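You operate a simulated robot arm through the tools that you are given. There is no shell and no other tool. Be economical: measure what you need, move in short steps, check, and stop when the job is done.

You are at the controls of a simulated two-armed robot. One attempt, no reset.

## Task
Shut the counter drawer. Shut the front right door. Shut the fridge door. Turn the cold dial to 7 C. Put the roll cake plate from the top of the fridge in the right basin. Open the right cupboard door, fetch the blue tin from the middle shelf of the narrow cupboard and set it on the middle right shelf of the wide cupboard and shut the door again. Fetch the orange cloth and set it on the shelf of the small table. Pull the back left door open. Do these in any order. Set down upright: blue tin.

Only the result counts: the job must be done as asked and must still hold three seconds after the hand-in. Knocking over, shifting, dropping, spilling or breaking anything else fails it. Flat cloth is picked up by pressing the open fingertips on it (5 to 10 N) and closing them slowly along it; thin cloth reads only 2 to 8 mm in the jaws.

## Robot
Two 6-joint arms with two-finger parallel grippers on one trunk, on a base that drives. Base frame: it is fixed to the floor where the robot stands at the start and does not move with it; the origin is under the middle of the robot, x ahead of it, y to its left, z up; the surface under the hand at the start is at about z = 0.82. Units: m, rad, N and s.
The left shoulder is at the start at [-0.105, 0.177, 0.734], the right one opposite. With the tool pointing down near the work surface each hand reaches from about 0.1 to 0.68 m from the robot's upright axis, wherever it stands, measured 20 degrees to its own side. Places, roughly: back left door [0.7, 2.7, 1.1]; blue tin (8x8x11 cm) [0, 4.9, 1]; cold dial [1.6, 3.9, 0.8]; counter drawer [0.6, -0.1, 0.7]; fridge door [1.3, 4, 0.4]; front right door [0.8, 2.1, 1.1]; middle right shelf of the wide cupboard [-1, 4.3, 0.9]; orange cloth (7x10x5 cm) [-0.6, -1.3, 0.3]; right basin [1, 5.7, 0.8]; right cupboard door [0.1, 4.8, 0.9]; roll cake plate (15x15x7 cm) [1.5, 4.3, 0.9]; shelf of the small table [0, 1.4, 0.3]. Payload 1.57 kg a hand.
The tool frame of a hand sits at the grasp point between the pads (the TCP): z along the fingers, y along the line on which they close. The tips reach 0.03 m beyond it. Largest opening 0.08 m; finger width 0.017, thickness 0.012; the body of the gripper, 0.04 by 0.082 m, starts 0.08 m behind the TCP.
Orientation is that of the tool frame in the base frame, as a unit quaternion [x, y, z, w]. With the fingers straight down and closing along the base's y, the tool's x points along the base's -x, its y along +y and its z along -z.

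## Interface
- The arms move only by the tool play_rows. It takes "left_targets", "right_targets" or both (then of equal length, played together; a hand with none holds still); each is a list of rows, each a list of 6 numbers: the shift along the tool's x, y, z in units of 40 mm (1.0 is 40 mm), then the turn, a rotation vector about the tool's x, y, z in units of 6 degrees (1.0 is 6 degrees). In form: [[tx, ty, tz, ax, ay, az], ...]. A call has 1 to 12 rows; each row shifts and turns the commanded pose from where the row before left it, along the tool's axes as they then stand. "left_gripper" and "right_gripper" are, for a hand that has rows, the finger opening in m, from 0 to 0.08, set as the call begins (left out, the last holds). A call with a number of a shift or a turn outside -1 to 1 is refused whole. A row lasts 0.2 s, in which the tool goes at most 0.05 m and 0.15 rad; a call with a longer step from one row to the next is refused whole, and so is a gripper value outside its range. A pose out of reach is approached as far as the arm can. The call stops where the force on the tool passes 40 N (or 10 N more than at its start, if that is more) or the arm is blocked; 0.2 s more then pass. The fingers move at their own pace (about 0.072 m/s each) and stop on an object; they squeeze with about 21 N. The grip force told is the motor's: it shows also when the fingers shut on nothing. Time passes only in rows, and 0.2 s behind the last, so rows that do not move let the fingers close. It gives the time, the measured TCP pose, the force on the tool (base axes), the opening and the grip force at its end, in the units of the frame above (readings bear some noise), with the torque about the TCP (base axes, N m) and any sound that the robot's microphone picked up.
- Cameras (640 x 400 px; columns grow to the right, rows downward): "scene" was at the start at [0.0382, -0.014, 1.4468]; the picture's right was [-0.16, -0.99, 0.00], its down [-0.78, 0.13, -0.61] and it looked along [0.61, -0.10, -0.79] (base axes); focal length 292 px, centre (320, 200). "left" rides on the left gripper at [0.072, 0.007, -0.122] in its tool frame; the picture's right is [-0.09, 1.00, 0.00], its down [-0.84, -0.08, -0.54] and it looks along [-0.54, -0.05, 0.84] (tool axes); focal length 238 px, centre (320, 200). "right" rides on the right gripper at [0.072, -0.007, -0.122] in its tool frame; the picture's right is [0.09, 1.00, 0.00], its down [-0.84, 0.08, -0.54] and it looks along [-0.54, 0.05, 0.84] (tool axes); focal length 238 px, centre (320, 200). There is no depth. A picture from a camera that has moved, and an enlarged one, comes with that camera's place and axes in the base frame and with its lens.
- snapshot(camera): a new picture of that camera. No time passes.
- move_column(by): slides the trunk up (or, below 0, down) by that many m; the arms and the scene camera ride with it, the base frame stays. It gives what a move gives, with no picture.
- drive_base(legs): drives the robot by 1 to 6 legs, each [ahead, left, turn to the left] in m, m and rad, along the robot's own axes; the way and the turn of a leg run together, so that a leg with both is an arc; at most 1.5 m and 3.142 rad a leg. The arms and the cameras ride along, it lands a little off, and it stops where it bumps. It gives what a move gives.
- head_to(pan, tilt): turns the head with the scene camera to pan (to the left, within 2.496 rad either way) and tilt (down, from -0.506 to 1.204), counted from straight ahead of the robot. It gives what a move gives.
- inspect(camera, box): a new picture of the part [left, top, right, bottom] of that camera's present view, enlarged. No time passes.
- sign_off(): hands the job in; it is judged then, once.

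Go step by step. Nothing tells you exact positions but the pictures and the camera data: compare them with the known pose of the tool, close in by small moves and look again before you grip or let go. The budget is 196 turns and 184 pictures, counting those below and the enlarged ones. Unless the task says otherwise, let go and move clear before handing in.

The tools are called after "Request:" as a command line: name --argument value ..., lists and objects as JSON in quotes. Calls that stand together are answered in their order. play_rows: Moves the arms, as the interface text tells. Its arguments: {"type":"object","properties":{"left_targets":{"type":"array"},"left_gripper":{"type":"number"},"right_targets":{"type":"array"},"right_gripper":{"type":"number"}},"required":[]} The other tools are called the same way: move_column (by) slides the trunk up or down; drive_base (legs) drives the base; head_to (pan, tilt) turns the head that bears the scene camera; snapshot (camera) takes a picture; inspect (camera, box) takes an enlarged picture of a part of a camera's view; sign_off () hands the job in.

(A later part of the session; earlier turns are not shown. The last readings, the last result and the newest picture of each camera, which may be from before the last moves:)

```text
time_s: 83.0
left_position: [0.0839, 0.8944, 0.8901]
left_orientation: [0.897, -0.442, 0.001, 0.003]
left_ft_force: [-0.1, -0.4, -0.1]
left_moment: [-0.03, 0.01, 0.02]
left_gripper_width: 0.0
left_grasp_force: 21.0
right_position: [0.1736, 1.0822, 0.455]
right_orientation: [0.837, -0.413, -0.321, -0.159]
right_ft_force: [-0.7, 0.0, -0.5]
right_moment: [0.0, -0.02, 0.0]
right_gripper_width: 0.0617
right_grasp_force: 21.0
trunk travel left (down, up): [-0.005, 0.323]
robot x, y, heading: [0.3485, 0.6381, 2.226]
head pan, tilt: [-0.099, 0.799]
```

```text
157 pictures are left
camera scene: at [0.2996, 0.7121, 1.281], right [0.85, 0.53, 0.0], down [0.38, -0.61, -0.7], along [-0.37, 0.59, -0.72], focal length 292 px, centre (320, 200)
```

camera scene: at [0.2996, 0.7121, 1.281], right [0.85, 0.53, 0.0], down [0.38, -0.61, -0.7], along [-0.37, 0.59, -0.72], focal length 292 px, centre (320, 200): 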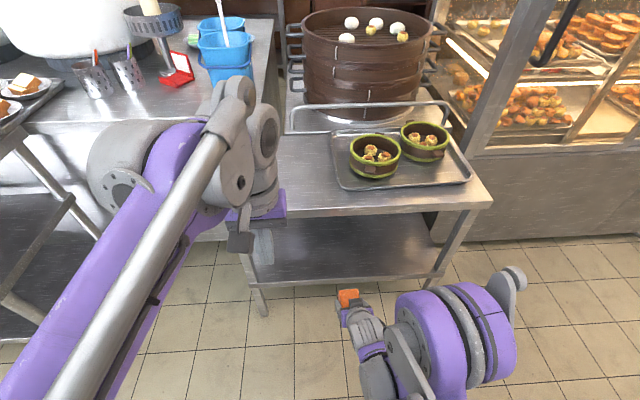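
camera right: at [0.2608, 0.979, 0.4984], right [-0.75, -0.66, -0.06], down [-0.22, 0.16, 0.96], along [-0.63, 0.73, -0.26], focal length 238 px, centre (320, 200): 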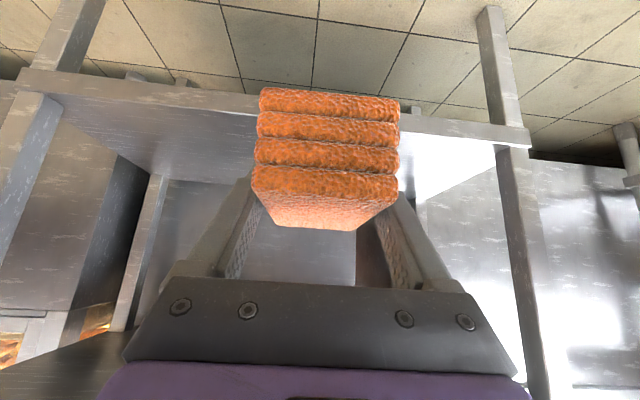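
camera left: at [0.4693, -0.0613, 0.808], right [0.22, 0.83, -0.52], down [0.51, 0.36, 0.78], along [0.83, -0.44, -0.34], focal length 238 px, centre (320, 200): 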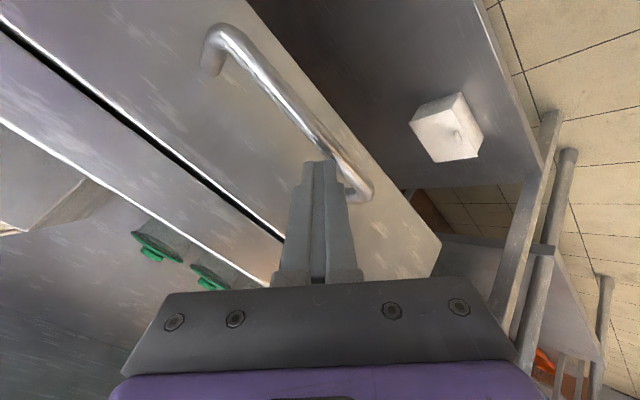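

The shelf top looks to be at about z 0.29 and the tabletop at about 0.65. I'll drive in part of the way, lower the hand, then drive the rest.

Request:
drive_base --legs '[[0.1, 0, 0]]'

Request:
play_rows --right_targets '[[0.65, 0, 0.72, 0, 0, 0], [0.65, 0, 0.72, 0, 0, 0]]'

Request:
snapshot --camera "right"

Request:
snapshot --camera "scene"

```text
time_s: 84.1
left_position: [0.0248, 0.9735, 0.891]
left_orientation: [0.897, -0.443, 0.001, 0.004]
left_ft_force: [-0.2, 0.2, 0.5]
left_moment: [-0.05, 0.0, -0.02]
left_gripper_width: 0.0001
left_grasp_force: 21.4
right_position: [0.1157, 1.1596, 0.4573]
right_orientation: [0.838, -0.414, -0.32, -0.158]
right_ft_force: [-0.4, 0.7, -1.5]
right_moment: [-0.03, 0.03, 0.02]
right_gripper_width: 0.0614
right_grasp_force: 21.3
trunk travel left (down, up): [-0.005, 0.323]
robot x, y, heading: [0.2866, 0.7138, 2.227]
head pan, tilt: [-0.099, 0.799]
```

```text
time_s: 84.7
left_position: [0.0261, 0.9719, 0.8902]
left_orientation: [0.897, -0.442, 0.001, 0.004]
left_ft_force: [0.8, -0.3, -0.1]
left_moment: [0.01, -0.03, 0.0]
left_gripper_width: 0.0
left_grasp_force: 21.1
right_position: [0.1052, 1.176, 0.3884]
right_orientation: [0.838, -0.413, -0.321, -0.158]
right_ft_force: [0.3, 0.6, -0.5]
right_moment: [0.0, 0.01, -0.03]
right_gripper_width: 0.0617
right_grasp_force: 21.3
right hand out of reach, approached as far as the arm can: row 2
trunk travel left (down, up): [-0.005, 0.323]
robot x, y, heading: [0.2883, 0.7133, 2.225]
head pan, tilt: [-0.099, 0.799]
```

```text
156 pictures are left
camera right: at [0.1909, 1.0729, 0.4324], right [-0.75, -0.66, -0.06], down [-0.22, 0.16, 0.96], along [-0.63, 0.73, -0.27], focal length 238 px, centre (320, 200)
```

right: 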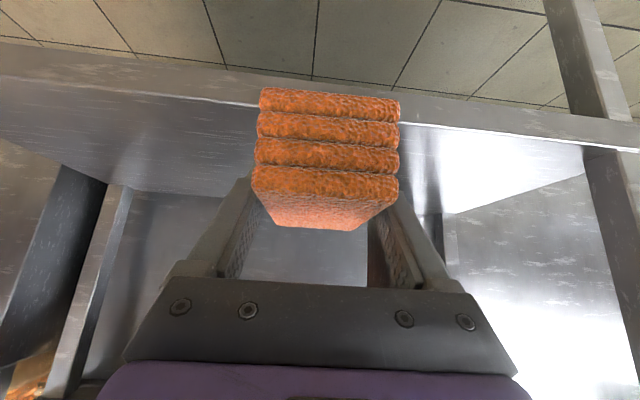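

```text
155 pictures are left
camera scene: at [0.2407, 0.789, 1.281], right [0.85, 0.53, 0.0], down [0.38, -0.61, -0.7], along [-0.37, 0.59, -0.72], focal length 292 px, centre (320, 200)
```

scene: 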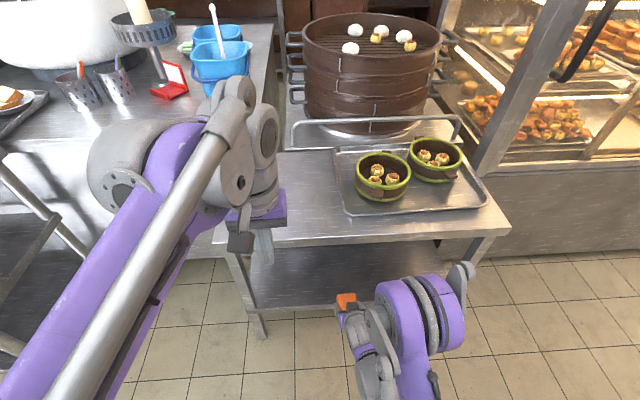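

The path in is clear. I'll drive 0.17 m forward and then lower slowly until the stack touches the shelf.

Request:
drive_base --legs '[[0.17, 0, 0]]'

Request:
snapshot --camera "right"

Request:
snapshot --camera "scene"

```text
time_s: 86.2
left_position: [-0.0791, 1.1071, 0.891]
left_orientation: [0.896, -0.443, 0.002, 0.003]
left_ft_force: [-0.4, -0.1, 0.4]
left_moment: [-0.01, -0.03, -0.02]
left_gripper_width: 0.0001
left_grasp_force: 21.5
right_position: [0.001, 1.3113, 0.3897]
right_orientation: [0.838, -0.413, -0.32, -0.157]
right_ft_force: [-0.7, 0.6, -0.9]
right_moment: [0.0, 0.0, 0.01]
right_gripper_width: 0.0617
right_grasp_force: 21.4
trunk travel left (down, up): [-0.005, 0.323]
robot x, y, heading: [0.1845, 0.8496, 2.233]
head pan, tilt: [-0.099, 0.799]
```

```text
154 pictures are left
camera right: at [0.0872, 1.2082, 0.4325], right [-0.75, -0.66, -0.06], down [-0.22, 0.16, 0.96], along [-0.63, 0.73, -0.27], focal length 238 px, centre (320, 200)
```

right: 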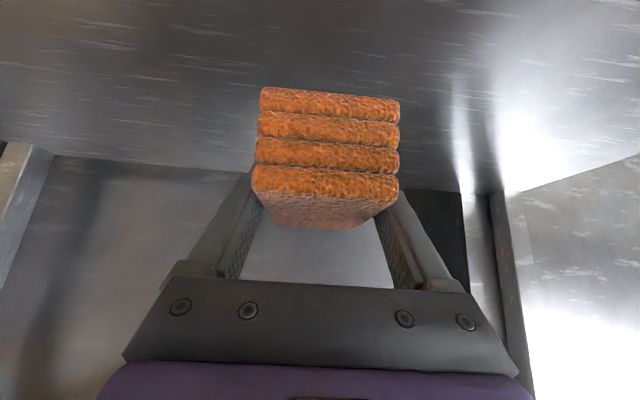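

```text
153 pictures are left
camera scene: at [0.1367, 0.9245, 1.281], right [0.85, 0.53, 0.0], down [0.38, -0.61, -0.7], along [-0.37, 0.59, -0.72], focal length 292 px, centre (320, 200)
```

scene: 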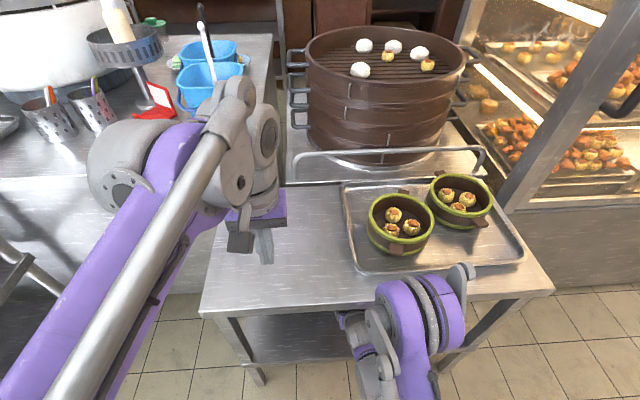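

The cloth is over the shelf, about 10 cm in. I'll lower it in 1 cm steps, watching the force.

Request:
play_rows --right_targets '[[0.167, 0, 0.186, 0, 0, 0], [0.167, 0, 0.186, 0, 0, 0], [0.167, 0, 0.186, 0, 0, 0], [0.167, 0, 0.186, 0, 0, 0], [0, 0, 0, 0, 0, 0]]'

Request:
snapshot --camera "right"

```text
time_s: 87.4
left_position: [-0.0788, 1.1084, 0.8896]
left_orientation: [0.897, -0.443, 0.001, 0.003]
left_ft_force: [0.3, -0.8, 0.0]
left_moment: [0.0, 0.0, 0.04]
left_gripper_width: 0.0002
left_grasp_force: 20.7
right_position: [-0.0106, 1.3215, 0.3571]
right_orientation: [0.838, -0.413, -0.319, -0.158]
right_ft_force: [0.4, 0.4, -0.5]
right_moment: [-0.01, -0.02, -0.01]
right_gripper_width: 0.0616
right_grasp_force: 21.0
right hand out of reach, approached as far as the arm can: row 1, 2, 3, 4
trunk travel left (down, up): [-0.005, 0.323]
robot x, y, heading: [0.1846, 0.8514, 2.223]
head pan, tilt: [-0.099, 0.799]
```

```text
152 pictures are left
camera right: at [0.0754, 1.2193, 0.4003], right [-0.75, -0.66, -0.06], down [-0.22, 0.16, 0.96], along [-0.62, 0.73, -0.27], focal length 238 px, centre (320, 200)
```

right: 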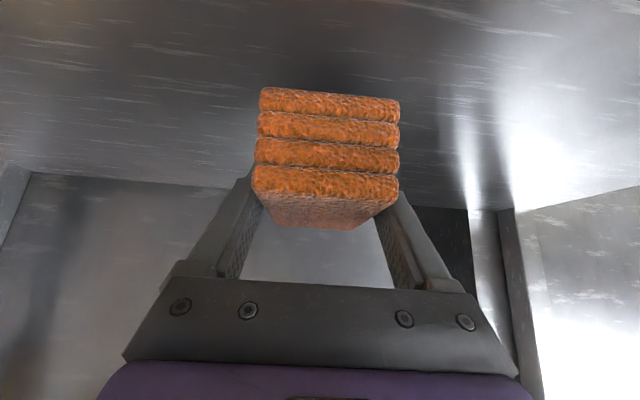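

The arm is at its inner reach limit, so I'll back the base 5 cm, extend the hand by the same amount, then keep lowering.

Request:
drive_base --legs '[[-0.06, 0, 0]]'

Request:
play_rows --right_targets '[[-0.5, 0, 0.46, 0, 0, 0], [-0.5, 0, 0.46, 0, 0, 0], [0.0, 0, 0, 0, 0, 0], [0.167, 0, 0.186, 0, 0, 0], [0, 0, 0, 0, 0, 0]]'

Request:
snapshot --camera "right"

```text
time_s: 88.4
left_position: [-0.0427, 1.0594, 0.8916]
left_orientation: [0.897, -0.442, 0.0, 0.003]
left_ft_force: [-0.4, -0.7, -0.2]
left_moment: [0.01, 0.04, -0.01]
left_gripper_width: 0.0
left_grasp_force: 20.9
right_position: [0.0247, 1.2757, 0.3561]
right_orientation: [0.838, -0.412, -0.32, -0.158]
right_ft_force: [1.3, 0.3, -0.9]
right_moment: [0.01, -0.03, -0.02]
right_gripper_width: 0.0616
right_grasp_force: 20.9
trunk travel left (down, up): [-0.005, 0.323]
robot x, y, heading: [0.222, 0.804, 2.229]
head pan, tilt: [-0.099, 0.799]
```

```text
time_s: 89.6
left_position: [-0.0439, 1.0603, 0.8905]
left_orientation: [0.897, -0.443, 0.001, 0.004]
left_ft_force: [0.2, -0.9, 0.1]
left_moment: [0.02, 0.01, -0.01]
left_gripper_width: 0.0
left_grasp_force: 21.6
right_position: [-0.0072, 1.3197, 0.3452]
right_orientation: [0.838, -0.413, -0.319, -0.158]
right_ft_force: [-0.3, 0.4, -1.6]
right_moment: [-0.01, 0.01, 0.01]
right_gripper_width: 0.0616
right_grasp_force: 21.4
trunk travel left (down, up): [-0.005, 0.323]
robot x, y, heading: [0.219, 0.7999, 2.228]
head pan, tilt: [-0.099, 0.799]
```

```text
151 pictures are left
camera right: at [0.0793, 1.2161, 0.3892], right [-0.75, -0.66, -0.06], down [-0.22, 0.16, 0.96], along [-0.63, 0.73, -0.27], focal length 238 px, centre (320, 200)
```

right: 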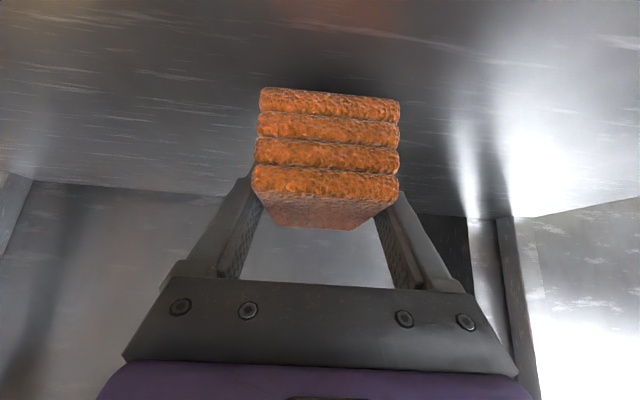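

I'm in reach now and will continue lowering until contact.

Request:
play_rows --right_targets '[[0.134, 0, 0.149, 0, 0, 0], [0.134, 0, 0.149, 0, 0, 0], [0.134, 0, 0.149, 0, 0, 0], [0.134, 0, 0.149, 0, 0, 0], [0.134, 0, 0.149, 0, 0, 0], [0, 0, 0, 0, 0, 0]]'

Request:
snapshot --camera "right"

```text
time_s: 90.4
left_position: [-0.0424, 1.0588, 0.891]
left_orientation: [0.897, -0.443, 0.001, 0.003]
left_ft_force: [-0.1, -0.6, 0.0]
left_moment: [0.01, -0.01, -0.02]
left_gripper_width: 0.0002
left_grasp_force: 20.0
right_position: [-0.0075, 1.3193, 0.3285]
right_orientation: [0.837, -0.412, -0.324, -0.159]
right_ft_force: [4.5, -6.9, 21.0]
right_moment: [-0.51, -0.2, 0.07]
right_gripper_width: 0.0616
right_grasp_force: 21.0
trunk travel left (down, up): [-0.005, 0.323]
robot x, y, heading: [0.2225, 0.8035, 2.23]
head pan, tilt: [-0.099, 0.799]
stopped in row 4 (right hand): the force on the tool passed its limit at 56 N (the readings are from after the stop); the commanded pose is now the measured one
```

```text
150 pictures are left
camera right: at [0.0782, 1.2162, 0.3696], right [-0.75, -0.66, -0.06], down [-0.22, 0.15, 0.96], along [-0.63, 0.73, -0.26], focal length 238 px, centre (320, 200)
```

right: 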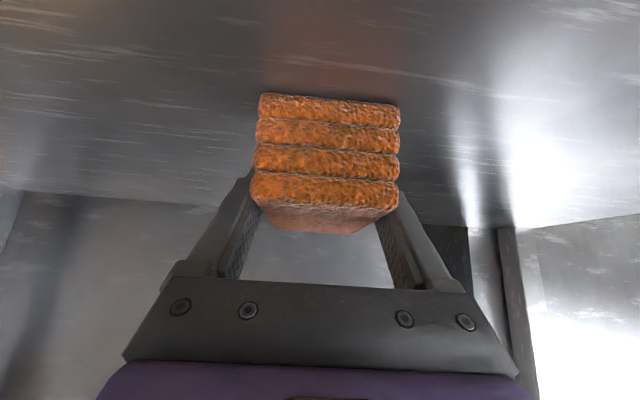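

The stack rests on the shelf. I'll open, back the fingers out along their axis, then drive clear.

Request:
play_rows --right_targets '[[0, 0, 0, 0, 0, 0], [0, 0, 0, 0, 0, 0], [0, 0, -0.4, 0, 0, 0], [0, 0, -0.7, 0, 0, 0], [0, 0, -0.7, 0, 0, 0]]' --right_gripper 0.08

Request:
drive_base --legs '[[-0.25, 0, 0]]'

Request:
snapshot --camera "scene"

Request:
snapshot --camera "right"

```text
time_s: 91.6
left_position: [-0.0424, 1.0596, 0.8908]
left_orientation: [0.897, -0.442, 0.001, 0.003]
left_ft_force: [-0.3, 0.2, -0.5]
left_moment: [0.02, -0.04, 0.0]
left_gripper_width: 0.0
left_grasp_force: 21.1
right_position: [0.0177, 1.2807, 0.3787]
right_orientation: [0.838, -0.411, -0.323, -0.158]
right_ft_force: [-0.1, 0.0, -0.8]
right_moment: [-0.01, -0.01, 0.02]
right_gripper_width: 0.08
right_grasp_force: 0.0
trunk travel left (down, up): [-0.005, 0.323]
robot x, y, heading: [0.2172, 0.8005, 2.225]
head pan, tilt: [-0.099, 0.799]
```

```text
time_s: 93.5
left_position: [0.1137, 0.8589, 0.8904]
left_orientation: [0.895, -0.446, 0.001, 0.004]
left_ft_force: [0.5, -0.2, -0.7]
left_moment: [0.03, -0.02, 0.0]
left_gripper_width: 0.0001
left_grasp_force: 20.7
right_position: [0.1765, 1.0787, 0.3783]
right_orientation: [0.836, -0.415, -0.323, -0.16]
right_ft_force: [0.1, -0.3, 0.0]
right_moment: [0.02, -0.01, -0.03]
right_gripper_width: 0.0801
right_grasp_force: 0.0
trunk travel left (down, up): [-0.005, 0.323]
robot x, y, heading: [0.3775, 0.6025, 2.224]
head pan, tilt: [-0.099, 0.799]
```

```text
149 pictures are left
camera scene: at [0.3287, 0.6741, 1.2811], right [0.85, 0.52, 0.0], down [0.37, -0.61, -0.7], along [-0.36, 0.59, -0.72], focal length 292 px, centre (320, 200)
```

scene: 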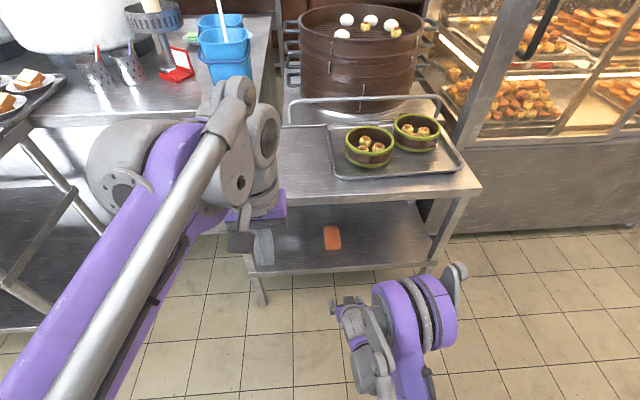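

```text
148 pictures are left
camera right: at [0.2623, 0.9753, 0.4209], right [-0.75, -0.66, -0.06], down [-0.22, 0.16, 0.96], along [-0.62, 0.74, -0.26], focal length 238 px, centre (320, 200)
```

right: 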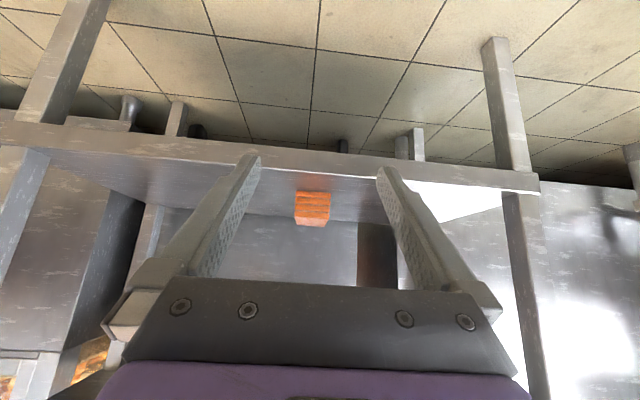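

The cloth is on the shelf. Next is the display cabinet, so I'll untilt and raise the right hand, raise the trunk and look at the cabinet.

Request:
play_rows --right_targets '[[-0.4, 0, -0.4, 0, 1, 0], [-0.4, 0, -0.4, 0, 1, 0], [-0.4, 0, -0.4, 0, 1, 0], [-0.2, 0, -0.6, 0, 1, 0], [0, 0, -0.6, 0, 1, 0], [0, 0, -0.8, 0, 1, 0], [0, 0, -0.8, 0, 1, 0], [0, 0, -1, 0, 0, 0], [0, 0, -1, 0, 0, 0], [0, 0, -1, 0, 0, 0], [0, 0, -1, 0, 0, 0]]'

Request:
move_column --by 0.25

Request:
drive_base --legs '[[0, -0.5, 0]]'

Request:
head_to --pan -0.4 --tilt 0.4

Request:
snapshot --camera "scene"

```text
time_s: 95.9
left_position: [0.1145, 0.8593, 0.8907]
left_orientation: [0.895, -0.446, 0.001, 0.004]
left_ft_force: [-0.2, -0.1, -0.2]
left_moment: [-0.01, -0.02, 0.0]
left_gripper_width: 0.0001
left_grasp_force: 21.6
right_position: [0.1832, 1.069, 0.718]
right_orientation: [0.896, -0.445, -0.001, 0.0]
right_ft_force: [0.1, -0.6, 1.0]
right_moment: [-0.02, -0.01, -0.01]
right_gripper_width: 0.08
right_grasp_force: 0.1
trunk travel left (down, up): [-0.005, 0.323]
robot x, y, heading: [0.3732, 0.6002, 2.218]
head pan, tilt: [-0.099, 0.799]
```

```text
time_s: 98.4
left_position: [0.1145, 0.8589, 1.1407]
left_orientation: [0.895, -0.445, 0.002, 0.004]
left_ft_force: [0.3, -0.9, 0.2]
left_moment: [0.0, 0.02, 0.03]
left_gripper_width: 0.0
left_grasp_force: 20.6
right_position: [0.1818, 1.071, 0.9661]
right_orientation: [0.896, -0.444, -0.002, -0.002]
right_ft_force: [0.8, 0.3, 0.3]
right_moment: [-0.01, -0.03, 0.02]
right_gripper_width: 0.0798
right_grasp_force: 0.1
trunk travel left (down, up): [-0.255, 0.073]
robot x, y, heading: [0.3752, 0.6037, 2.222]
head pan, tilt: [-0.099, 0.799]
```

```text
time_s: 103.4
left_position: [0.5243, 1.165, 1.1402]
left_orientation: [0.892, -0.452, 0.001, 0.004]
left_ft_force: [1.1, -1.1, -0.2]
left_moment: [-0.01, -0.03, 0.04]
left_gripper_width: 0.0001
left_grasp_force: 21.6
right_position: [0.5951, 1.3757, 0.9657]
right_orientation: [0.892, -0.453, -0.001, 0.0]
right_ft_force: [-0.6, -0.1, 0.2]
right_moment: [-0.01, 0.01, 0.03]
right_gripper_width: 0.0801
right_grasp_force: 0.2
trunk travel left (down, up): [-0.255, 0.073]
robot x, y, heading: [0.784, 0.9013, 2.2]
head pan, tilt: [-0.099, 0.799]
```

```text
time_s: 104.3
left_position: [0.5249, 1.166, 1.1401]
left_orientation: [0.892, -0.452, 0.002, 0.003]
left_ft_force: [-0.5, -0.7, -0.8]
left_moment: [0.0, 0.01, -0.02]
left_gripper_width: 0.0001
left_grasp_force: 21.8
right_position: [0.5954, 1.3756, 0.9674]
right_orientation: [0.892, -0.452, -0.002, 0.0]
right_ft_force: [-0.5, -0.6, -0.6]
right_moment: [0.0, -0.01, -0.02]
right_gripper_width: 0.0803
right_grasp_force: 0.0
trunk travel left (down, up): [-0.255, 0.073]
robot x, y, heading: [0.7808, 0.9031, 2.203]
head pan, tilt: [-0.4, 0.4]
```

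```text
147 pictures are left
camera scene: at [0.7841, 0.9579, 1.5691], right [0.97, 0.23, 0.0], down [0.09, -0.38, -0.92], along [-0.21, 0.9, -0.39], focal length 292 px, centre (320, 200)
```

scene: 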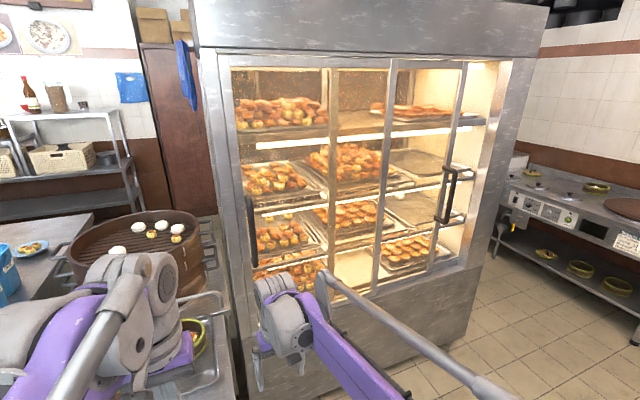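

The front doors are sliding glass panels. The right one is slid left, leaving a gap at the right, and its handle is near (1.05, 2.22, 1.1). I'll drive right along the cabinet and turn the right hand horizontal to grip that handle.

Request:
drive_base --legs '[[0, -0.85, 0.01]]'

Request:
play_rows --right_targets '[[0, 0, -0.6, 0, -1, 0], [0, 0, -0.6, 0, -1, 0], [0, 0, -0.6, 0, -1, 0], [0, 0, 0, 0, -1, 0], [0, 0, 0, 0, -1, 0], [0, 0, 0, 0, -1, 0], [0, 0, 0, 0, -1, 0], [-0.5, 0, 0, 0, -1, 0], [-0.5, 0, 0, 0, -1, 0], [-0.5, 0, 0, 0, -1, 0], [-0.5, 0, 0, 0, -1, 0], [-0.5, 0, 0, 0, -1, 0]]'

Request:
head_to --pan -0.2 --tilt 0.4

Request:
snapshot --camera "scene"

Request:
snapshot --camera "right"

```text
time_s: 112.0
left_position: [1.2071, 1.6622, 1.1397]
left_orientation: [0.89, -0.456, 0.001, 0.004]
left_ft_force: [-0.9, -0.8, -0.8]
left_moment: [-0.01, -0.01, 0.0]
left_gripper_width: 0.0002
left_grasp_force: 20.6
right_position: [1.2798, 1.8732, 0.9659]
right_orientation: [0.89, -0.457, -0.001, 0.0]
right_ft_force: [0.2, 0.3, 0.2]
right_moment: [0.02, -0.04, -0.06]
right_gripper_width: 0.0798
right_grasp_force: 0.0
trunk travel left (down, up): [-0.255, 0.073]
robot x, y, heading: [1.4618, 1.3948, 2.2]
head pan, tilt: [-0.4, 0.4]
```

```text
time_s: 114.6
left_position: [1.2063, 1.6617, 1.1406]
left_orientation: [0.89, -0.456, 0.002, 0.004]
left_ft_force: [0.0, -0.1, 0.4]
left_moment: [-0.01, 0.01, 0.02]
left_gripper_width: 0.0
left_grasp_force: 20.7
right_position: [1.2492, 1.912, 1.119]
right_orientation: [0.719, -0.369, -0.524, -0.269]
right_ft_force: [-0.1, 0.8, 0.8]
right_moment: [0.0, 0.0, -0.02]
right_gripper_width: 0.0799
right_grasp_force: 0.0
trunk travel left (down, up): [-0.255, 0.073]
robot x, y, heading: [1.4578, 1.3995, 2.194]
head pan, tilt: [-0.4, 0.4]
```

```text
time_s: 115.3
left_position: [1.2065, 1.6615, 1.1407]
left_orientation: [0.89, -0.456, 0.001, 0.004]
left_ft_force: [-0.3, -0.7, -0.3]
left_moment: [0.0, -0.01, 0.01]
left_gripper_width: 0.0001
left_grasp_force: 21.1
right_position: [1.2489, 1.912, 1.1179]
right_orientation: [0.72, -0.368, -0.524, -0.267]
right_ft_force: [-0.1, 0.2, -0.4]
right_moment: [0.02, 0.02, -0.02]
right_gripper_width: 0.0799
right_grasp_force: 0.0
trunk travel left (down, up): [-0.255, 0.073]
robot x, y, heading: [1.463, 1.397, 2.197]
head pan, tilt: [-0.201, 0.4]
```

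```text
146 pictures are left
camera scene: at [1.4476, 1.4458, 1.5691], right [0.91, 0.41, 0.0], down [0.16, -0.35, -0.92], along [-0.38, 0.84, -0.39], focal length 292 px, centre (320, 200)
```

scene: 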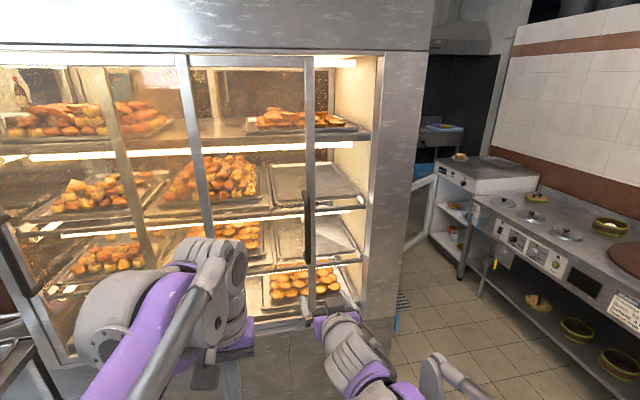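

```text
145 pictures are left
camera right: at [1.3347, 1.8033, 1.0872], right [-0.79, -0.6, -0.09], down [0.09, -0.26, 0.96], along [-0.6, 0.75, 0.26], focal length 238 px, centre (320, 200)
```

right: 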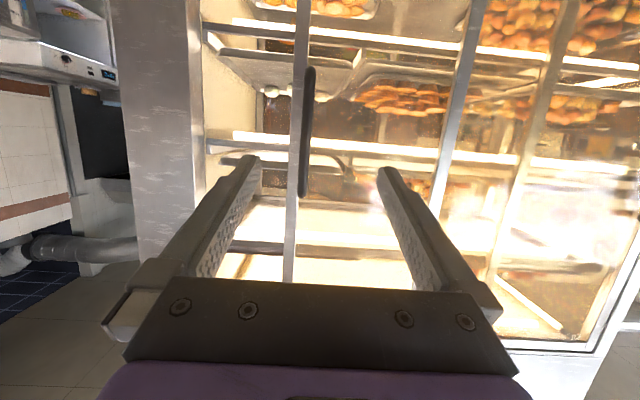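

The handle bar is vertical at about m-offset 1.18, z 0.95 to 1.21, just right of the hand's line. I'll finish levelling the hand, shift 3 cm right and drive forward 0.28 m.

Request:
play_rows --right_targets '[[0, -0.25, 0, 0, -1, 0], [0, -0.25, 0, 0, -1, 0], [0, -0.25, 0, 0, -1, 0]]'

Request:
drive_base --legs '[[0.28, 0, 0.015]]'

Request:
snapshot --camera "right"

Request:
snapshot --camera "scene"

```text
time_s: 116.2
left_position: [1.2082, 1.6621, 1.1391]
left_orientation: [0.89, -0.456, 0.002, 0.004]
left_ft_force: [-0.7, 0.4, -0.6]
left_moment: [-0.01, -0.01, 0.02]
left_gripper_width: 0.0002
left_grasp_force: 21.1
right_position: [1.2698, 1.9269, 1.1186]
right_orientation: [0.657, -0.343, -0.594, -0.311]
right_ft_force: [-0.3, -0.5, -0.1]
right_moment: [-0.01, 0.0, 0.0]
right_gripper_width: 0.08
right_grasp_force: 0.2
right hand out of reach, approached as far as the arm can: row 2, 3
trunk travel left (down, up): [-0.255, 0.073]
robot x, y, heading: [1.4629, 1.3967, 2.197]
head pan, tilt: [-0.201, 0.4]
```

```text
time_s: 118.1
left_position: [1.0435, 1.8807, 1.1403]
left_orientation: [0.891, -0.453, 0.001, 0.004]
left_ft_force: [-0.5, -0.8, 0.7]
left_moment: [-0.01, -0.02, -0.01]
left_gripper_width: 0.0001
left_grasp_force: 20.3
right_position: [1.104, 2.146, 1.1199]
right_orientation: [0.658, -0.341, -0.595, -0.31]
right_ft_force: [0.1, 0.1, 0.4]
right_moment: [-0.02, 0.0, -0.01]
right_gripper_width: 0.0802
right_grasp_force: 0.0
trunk travel left (down, up): [-0.255, 0.073]
robot x, y, heading: [1.3015, 1.6157, 2.203]
head pan, tilt: [-0.201, 0.4]
```

```text
144 pictures are left
camera right: at [1.1827, 2.0441, 1.0596], right [-0.81, -0.58, -0.09], down [0.2, -0.42, 0.89], along [-0.55, 0.7, 0.45], focal length 238 px, centre (320, 200)
```

right: 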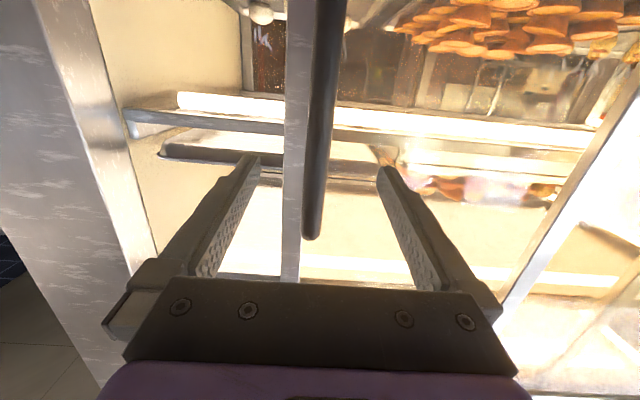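

```text
143 pictures are left
camera scene: at [1.2869, 1.6664, 1.5691], right [0.91, 0.42, 0.0], down [0.16, -0.35, -0.92], along [-0.39, 0.84, -0.39], focal length 292 px, centre (320, 200)
```

scene: 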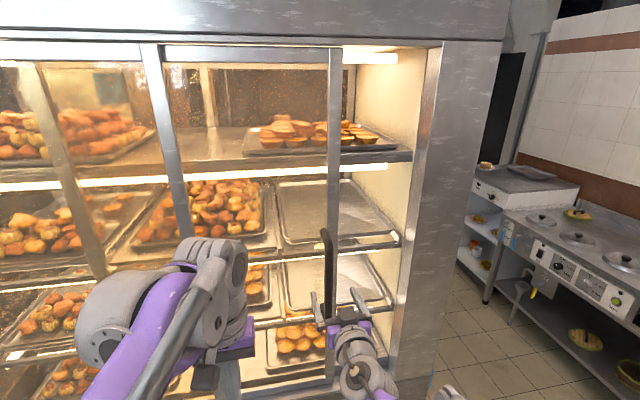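

The hand is level and in line with the handle bar. I'll advance 7 cm and look.

Request:
play_rows --right_targets '[[0, 0, 0.6, 0, 0, 0], [0, 0, 0.6, 0, 0, 0], [0, 0, 0.6, 0, 0, 0]]'

Request:
snapshot --camera "right"

Request:
inspect --camera "scene" --box '[260, 200, 420, 360]'

```text
time_s: 118.9
left_position: [1.0449, 1.8799, 1.1402]
left_orientation: [0.892, -0.452, 0.002, 0.003]
left_ft_force: [0.5, -0.9, 0.6]
left_moment: [-0.01, 0.01, -0.02]
left_gripper_width: 0.0
left_grasp_force: 21.0
right_position: [1.0594, 2.2041, 1.1107]
right_orientation: [0.659, -0.341, -0.595, -0.31]
right_ft_force: [0.3, 0.1, 0.5]
right_moment: [0.04, 0.01, 0.0]
right_gripper_width: 0.0799
right_grasp_force: 0.1
trunk travel left (down, up): [-0.255, 0.073]
robot x, y, heading: [1.3012, 1.6148, 2.203]
head pan, tilt: [-0.201, 0.4]
```

```text
142 pictures are left
camera right: at [1.139, 2.1028, 1.0515], right [-0.81, -0.58, -0.09], down [0.2, -0.42, 0.89], along [-0.55, 0.7, 0.45], focal length 238 px, centre (320, 200)
```

right: 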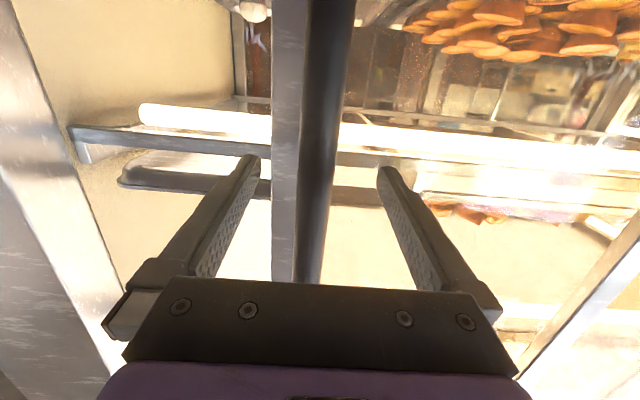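

```text
2.50 times, centred on (340, 280) of scene
camera zoom: at [1.2865, 1.6667, 1.5691], right [0.91, 0.42, 0.0], down [0.16, -0.35, -0.92], along [-0.39, 0.84, -0.39], focal length 731 px, centre (270, 0)
```

zoom: 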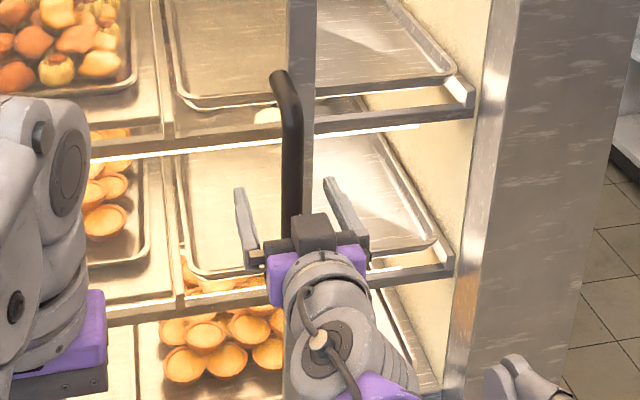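

The bar sits between the fingers. I'll advance another 1.5 cm and close on it.

Request:
play_rows --right_targets '[[0, 0, 0.4, 0, 0, 0], [0, 0, 0, 0, 0, 0]]'

Request:
play_rows --right_targets '[[0, 0, 0, 0, 0, 0], [0, 0, 0, 0, 0, 0], [0, 0, 0, 0, 0, 0], [0, 0, 0, 0, 0, 0]]' --right_gripper 0.0

Request:
snapshot --camera "right"

```text
time_s: 119.5
left_position: [1.0453, 1.8781, 1.1401]
left_orientation: [0.892, -0.452, 0.001, 0.004]
left_ft_force: [0.0, 0.2, -0.3]
left_moment: [0.01, 0.02, 0.02]
left_gripper_width: 0.0
left_grasp_force: 20.3
right_position: [1.0526, 2.2167, 1.1088]
right_orientation: [0.658, -0.341, -0.596, -0.31]
right_ft_force: [-0.9, -0.1, -0.4]
right_moment: [-0.02, -0.04, 0.0]
right_gripper_width: 0.0802
right_grasp_force: 0.1
trunk travel left (down, up): [-0.255, 0.073]
robot x, y, heading: [1.2982, 1.6189, 2.208]
head pan, tilt: [-0.201, 0.4]
```

```text
time_s: 120.5
left_position: [1.0439, 1.879, 1.1408]
left_orientation: [0.892, -0.453, 0.001, 0.004]
left_ft_force: [0.3, 0.2, -0.2]
left_moment: [0.01, -0.02, 0.0]
left_gripper_width: 0.0003
left_grasp_force: 21.3
right_position: [1.0527, 2.218, 1.1085]
right_orientation: [0.658, -0.341, -0.595, -0.31]
right_ft_force: [2.4, 2.1, 0.1]
right_moment: [0.14, 0.19, -0.05]
right_gripper_width: 0.0218
right_grasp_force: 34.9
trunk travel left (down, up): [-0.255, 0.073]
robot x, y, heading: [1.2975, 1.6177, 2.201]
head pan, tilt: [-0.201, 0.4]
```

```text
140 pictures are left
camera right: at [1.1312, 2.1167, 1.0492], right [-0.81, -0.58, -0.09], down [0.2, -0.42, 0.89], along [-0.55, 0.7, 0.45], focal length 238 px, centre (320, 200)
```

right: 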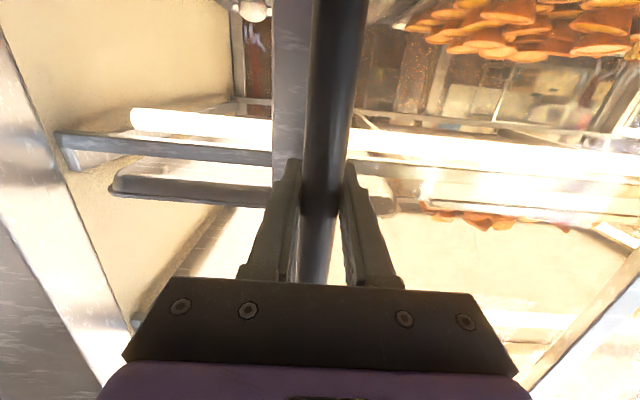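

I've gripped the bar. Now I'll slide the door right, which is along -y of the tool, until it stops.

Request:
play_rows --right_targets '[[0, -0.4, 0, 0, 0, 0], [0, -0.4, 0, 0, 0, 0], [0, -0.4, 0, 0, 0, 0], [0, -0.4, 0, 0, 0, 0], [0, -0.4, 0, 0, 0, 0], [0, -0.4, 0, 0, 0, 0], [0, -0.4, 0, 0, 0, 0], [0, -0.4, 0, 0, 0, 0], [0, -0.4, 0, 0, 0, 0], [0, -0.4, 0, 0, 0, 0], [0, -0.4, 0, 0, 0, 0], [0, -0.4, 0, 0, 0, 0]]'

Request:
snapshot --camera "scene"

```text
time_s: 123.1
left_position: [1.0439, 1.882, 1.1402]
left_orientation: [0.892, -0.452, 0.001, 0.004]
left_ft_force: [0.7, 0.0, -1.1]
left_moment: [-0.01, 0.01, 0.0]
left_gripper_width: 0.0001
left_grasp_force: 20.9
right_position: [1.191, 2.311, 1.0977]
right_orientation: [0.66, -0.367, -0.583, -0.299]
right_ft_force: [-2.3, 4.6, -14.9]
right_moment: [0.1, -0.72, -0.18]
right_gripper_width: 0.0218
right_grasp_force: 35.0
right hand out of reach, approached as far as the arm can: row 2, 3, 4, 5, 6
trunk travel left (down, up): [-0.255, 0.073]
robot x, y, heading: [1.2996, 1.6183, 2.206]
head pan, tilt: [-0.201, 0.4]
```

```text
139 pictures are left
camera scene: at [1.2869, 1.6692, 1.5691], right [0.91, 0.42, 0.0], down [0.16, -0.36, -0.92], along [-0.39, 0.84, -0.39], focal length 292 px, centre (320, 200)
```

scene: 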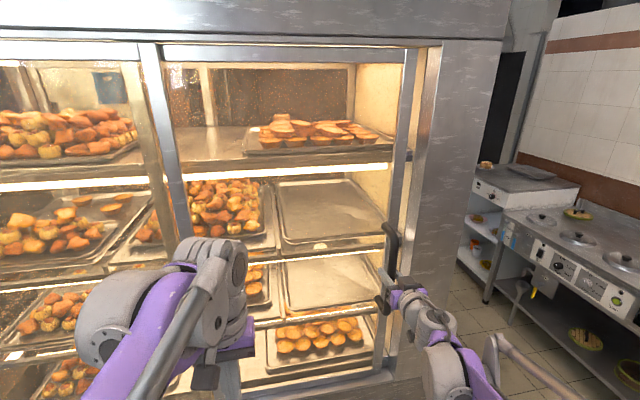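

The door has moved 17 cm and is nearly at the frame. I'll continue in small steps.

Request:
play_rows --right_targets '[[0, -0.25, 0, 0, 0, 0], [0, -0.25, 0, 0, 0, 0], [0, -0.25, 0, 0, 0, 0], [0, -0.25, 0, 0, 0, 0], [0, -0.25, 0, 0, 0, 0], [0, -0.25, 0, 0, 0, 0]]'

Request:
inspect --camera "scene" --box '[340, 30, 480, 330]'

```text
time_s: 124.4
left_position: [1.0416, 1.878, 1.1411]
left_orientation: [0.893, -0.451, 0.001, 0.005]
left_ft_force: [0.6, -0.3, -0.1]
left_moment: [-0.01, 0.04, 0.01]
left_gripper_width: 0.0001
left_grasp_force: 21.1
right_position: [1.221, 2.3298, 1.0966]
right_orientation: [0.665, -0.355, -0.59, -0.29]
right_ft_force: [-17.5, -4.9, 12.0]
right_moment: [0.29, -0.48, 0.06]
right_gripper_width: 0.0224
right_grasp_force: 35.0
trunk travel left (down, up): [-0.255, 0.073]
robot x, y, heading: [1.299, 1.6129, 2.209]
head pan, tilt: [-0.201, 0.4]
stopped in row 6 (right hand): the force on the tool passed its limit at 46 N (the readings are from after the stop); the commanded pose is now the measured one
```

```text
1.33 times, centred on (410, 180) of scene
camera zoom: at [1.2863, 1.6642, 1.5692], right [0.91, 0.42, 0.0], down [0.16, -0.35, -0.92], along [-0.39, 0.84, -0.39], focal length 390 px, centre (200, 227)
```

zoom: 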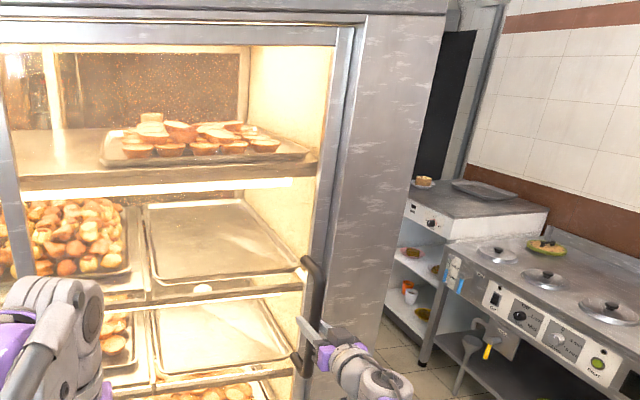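

The door has hit the frame, so it is shut. I'll release, back off and look to the right for the route round the cabinet.

Request:
play_rows --right_targets '[[0, 0, 0, 0, 0, 0], [0, 0, 0, 0, 0, 0], [0, 0, -0.5, 0, 0, 0], [0, 0, -0.9, 0, 0, 0], [0, 0, -0.9, 0, 0, 0]]' --right_gripper 0.06

Request:
drive_base --legs '[[-0.3, 0, 0]]'

Request:
snapshot --camera "scene"

Request:
head_to --pan -1.0 --tilt 0.5

Request:
snapshot --camera "scene"

```text
time_s: 125.6
left_position: [1.0443, 1.8776, 1.1404]
left_orientation: [0.892, -0.452, 0.0, 0.003]
left_ft_force: [-0.6, -0.1, 0.7]
left_moment: [0.04, 0.01, 0.01]
left_gripper_width: 0.0
left_grasp_force: 21.2
right_position: [1.2801, 2.2567, 1.1073]
right_orientation: [0.663, -0.359, -0.588, -0.292]
right_ft_force: [1.0, -0.5, -0.1]
right_moment: [-0.02, 0.02, 0.02]
right_gripper_width: 0.0601
right_grasp_force: 0.1
trunk travel left (down, up): [-0.255, 0.073]
robot x, y, heading: [1.3059, 1.6163, 2.204]
head pan, tilt: [-0.201, 0.4]
```

```text
time_s: 127.7
left_position: [1.2226, 1.6339, 1.1403]
left_orientation: [0.893, -0.45, 0.002, 0.005]
left_ft_force: [0.0, -0.4, 0.0]
left_moment: [0.01, 0.02, 0.0]
left_gripper_width: 0.0
left_grasp_force: 21.3
right_position: [1.4583, 2.0132, 1.1093]
right_orientation: [0.664, -0.359, -0.588, -0.292]
right_ft_force: [-0.7, -0.2, 0.0]
right_moment: [-0.01, -0.01, -0.02]
right_gripper_width: 0.0597
right_grasp_force: 0.1
trunk travel left (down, up): [-0.255, 0.073]
robot x, y, heading: [1.482, 1.3709, 2.207]
head pan, tilt: [-0.201, 0.4]
```

```text
137 pictures are left
camera scene: at [1.4676, 1.4203, 1.5692], right [0.91, 0.42, 0.0], down [0.16, -0.35, -0.92], along [-0.39, 0.83, -0.39], focal length 292 px, centre (320, 200)
```

scene: 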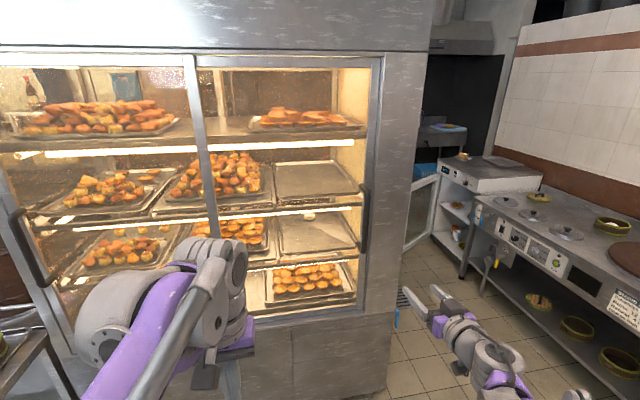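

```text
time_s: 128.8
left_position: [1.2226, 1.6327, 1.1402]
left_orientation: [0.893, -0.45, 0.001, 0.003]
left_ft_force: [0.1, 0.8, -0.5]
left_moment: [-0.04, 0.02, 0.0]
left_gripper_width: 0.0
left_grasp_force: 21.1
right_position: [1.4579, 2.0112, 1.1092]
right_orientation: [0.664, -0.358, -0.588, -0.291]
right_ft_force: [0.7, -0.1, -0.7]
right_moment: [-0.02, -0.03, 0.03]
right_gripper_width: 0.0598
right_grasp_force: 0.0
trunk travel left (down, up): [-0.255, 0.073]
robot x, y, heading: [1.4828, 1.3687, 2.209]
head pan, tilt: [-1.0, 0.499]
```

```text
136 pictures are left
camera scene: at [1.5389, 1.4216, 1.56], right [0.94, -0.35, 0.0], down [-0.17, -0.45, -0.88], along [0.31, 0.82, -0.48], focal length 292 px, centre (320, 200)
```

scene: 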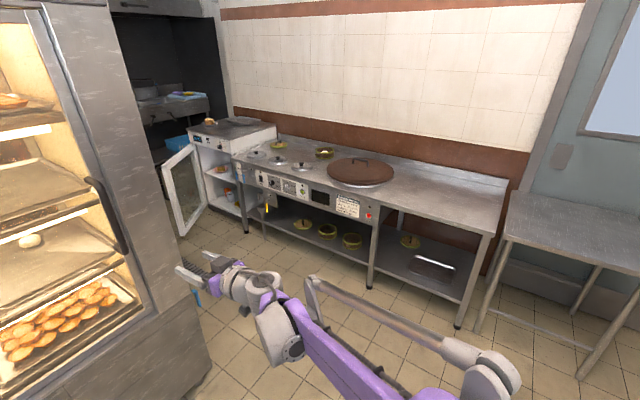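

The front right door is shut. The fridge is ahead-right with its glass door standing open, hinged at its far side. I'll go there next, bringing the right hand in front of me and driving into the passage while watching clearances.

Request:
play_rows --right_targets '[[0, 1, 0, 0, 0, 0], [0, 1, 0, 0, 0, 0], [0, 1, 0, 0, 0, 0], [0, 1, 0, 0, 0, 0], [0, 1, 0, 0, 0, 0]]' --right_gripper 0

Request:
drive_base --legs '[[0, -0.84, 0], [1.2, 0, 0]]'

Request:
head_to --pan -0.3 --tilt 0.6

Request:
snapshot --camera "scene"

```text
time_s: 130.0
left_position: [1.223, 1.6317, 1.1404]
left_orientation: [0.893, -0.45, 0.001, 0.003]
left_ft_force: [0.8, 0.2, -0.3]
left_moment: [0.01, -0.01, 0.01]
left_gripper_width: 0.0
left_grasp_force: 20.7
right_position: [1.2991, 1.9036, 1.1109]
right_orientation: [0.668, -0.361, -0.583, -0.289]
right_ft_force: [0.9, 0.8, -0.1]
right_moment: [0.0, -0.02, 0.0]
right_gripper_width: 0.0
right_grasp_force: 21.2
right hand out of reach, approached as far as the arm can: row 5
trunk travel left (down, up): [-0.255, 0.073]
robot x, y, heading: [1.4825, 1.3694, 2.212]
head pan, tilt: [-1.0, 0.499]
```

```text
time_s: 143.4
left_position: [1.1356, 3.0566, 1.1409]
left_orientation: [0.906, -0.424, 0.001, 0.003]
left_ft_force: [0.5, -0.3, 0.3]
left_moment: [0.0, 0.0, -0.03]
left_gripper_width: 0.0002
left_grasp_force: 21.2
right_position: [1.1946, 3.3333, 1.1103]
right_orientation: [0.678, -0.341, -0.591, -0.272]
right_ft_force: [0.6, 0.5, -0.4]
right_moment: [0.01, 0.02, -0.03]
right_gripper_width: 0.0
right_grasp_force: 20.8
trunk travel left (down, up): [-0.255, 0.073]
robot x, y, heading: [1.4068, 2.8094, 2.265]
head pan, tilt: [-1.0, 0.499]
```

```text
time_s: 144.5
left_position: [1.1344, 3.0583, 1.1397]
left_orientation: [0.906, -0.424, 0.001, 0.003]
left_ft_force: [-0.3, 0.1, -0.1]
left_moment: [0.01, 0.0, -0.01]
left_gripper_width: 0.0
left_grasp_force: 20.3
right_position: [1.1948, 3.3342, 1.1097]
right_orientation: [0.678, -0.341, -0.591, -0.272]
right_ft_force: [-0.2, 0.7, 0.2]
right_moment: [-0.04, 0.02, -0.03]
right_gripper_width: 0.0
right_grasp_force: 21.1
trunk travel left (down, up): [-0.255, 0.073]
robot x, y, heading: [1.4075, 2.8114, 2.264]
head pan, tilt: [-0.3, 0.6]
```

```text
135 pictures are left
camera scene: at [1.4005, 2.8607, 1.5509], right [0.92, 0.38, 0.0], down [0.22, -0.52, -0.83], along [-0.32, 0.76, -0.56], focal length 292 px, centre (320, 200)
```

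scene: 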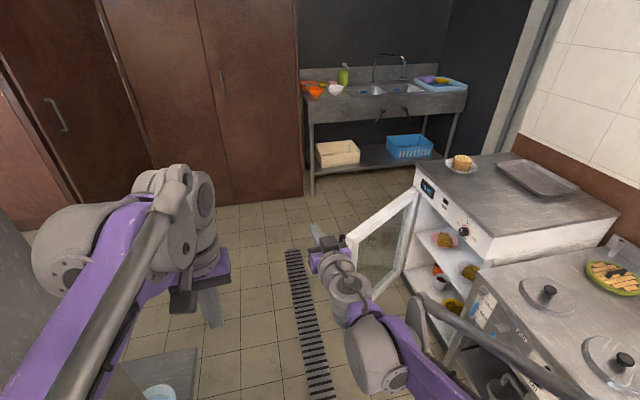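

I can see the fridge door; its free edge is near (1.16, 3.75) with its top at about z 0.7. There is also something low to my left by the cabinet, so I'll look there before lowering anything.

Request:
head_to --pan 0.6 --tilt 0.7

Request:
snapshot --camera "scene"

```text
time_s: 145.7
left_position: [1.135, 3.0581, 1.1399]
left_orientation: [0.905, -0.425, 0.002, 0.004]
left_ft_force: [-1.0, 0.6, 0.6]
left_moment: [-0.01, -0.01, 0.03]
left_gripper_width: 0.0
left_grasp_force: 20.9
right_position: [1.1954, 3.3345, 1.1116]
right_orientation: [0.679, -0.341, -0.591, -0.272]
right_ft_force: [-0.1, -1.1, 0.2]
right_moment: [-0.01, 0.03, -0.01]
right_gripper_width: 0.0003
right_grasp_force: 20.8
trunk travel left (down, up): [-0.255, 0.073]
robot x, y, heading: [1.4088, 2.8132, 2.266]
head pan, tilt: [0.6, 0.7]
```

```text
134 pictures are left
camera scene: at [1.3528, 2.8022, 1.5423], right [0.27, 0.96, 0.0], down [0.62, -0.18, -0.77], along [-0.74, 0.21, -0.64], focal length 292 px, centre (320, 200)
```

scene: 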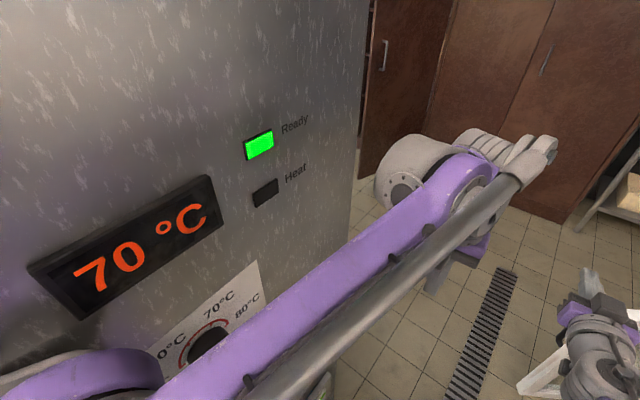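

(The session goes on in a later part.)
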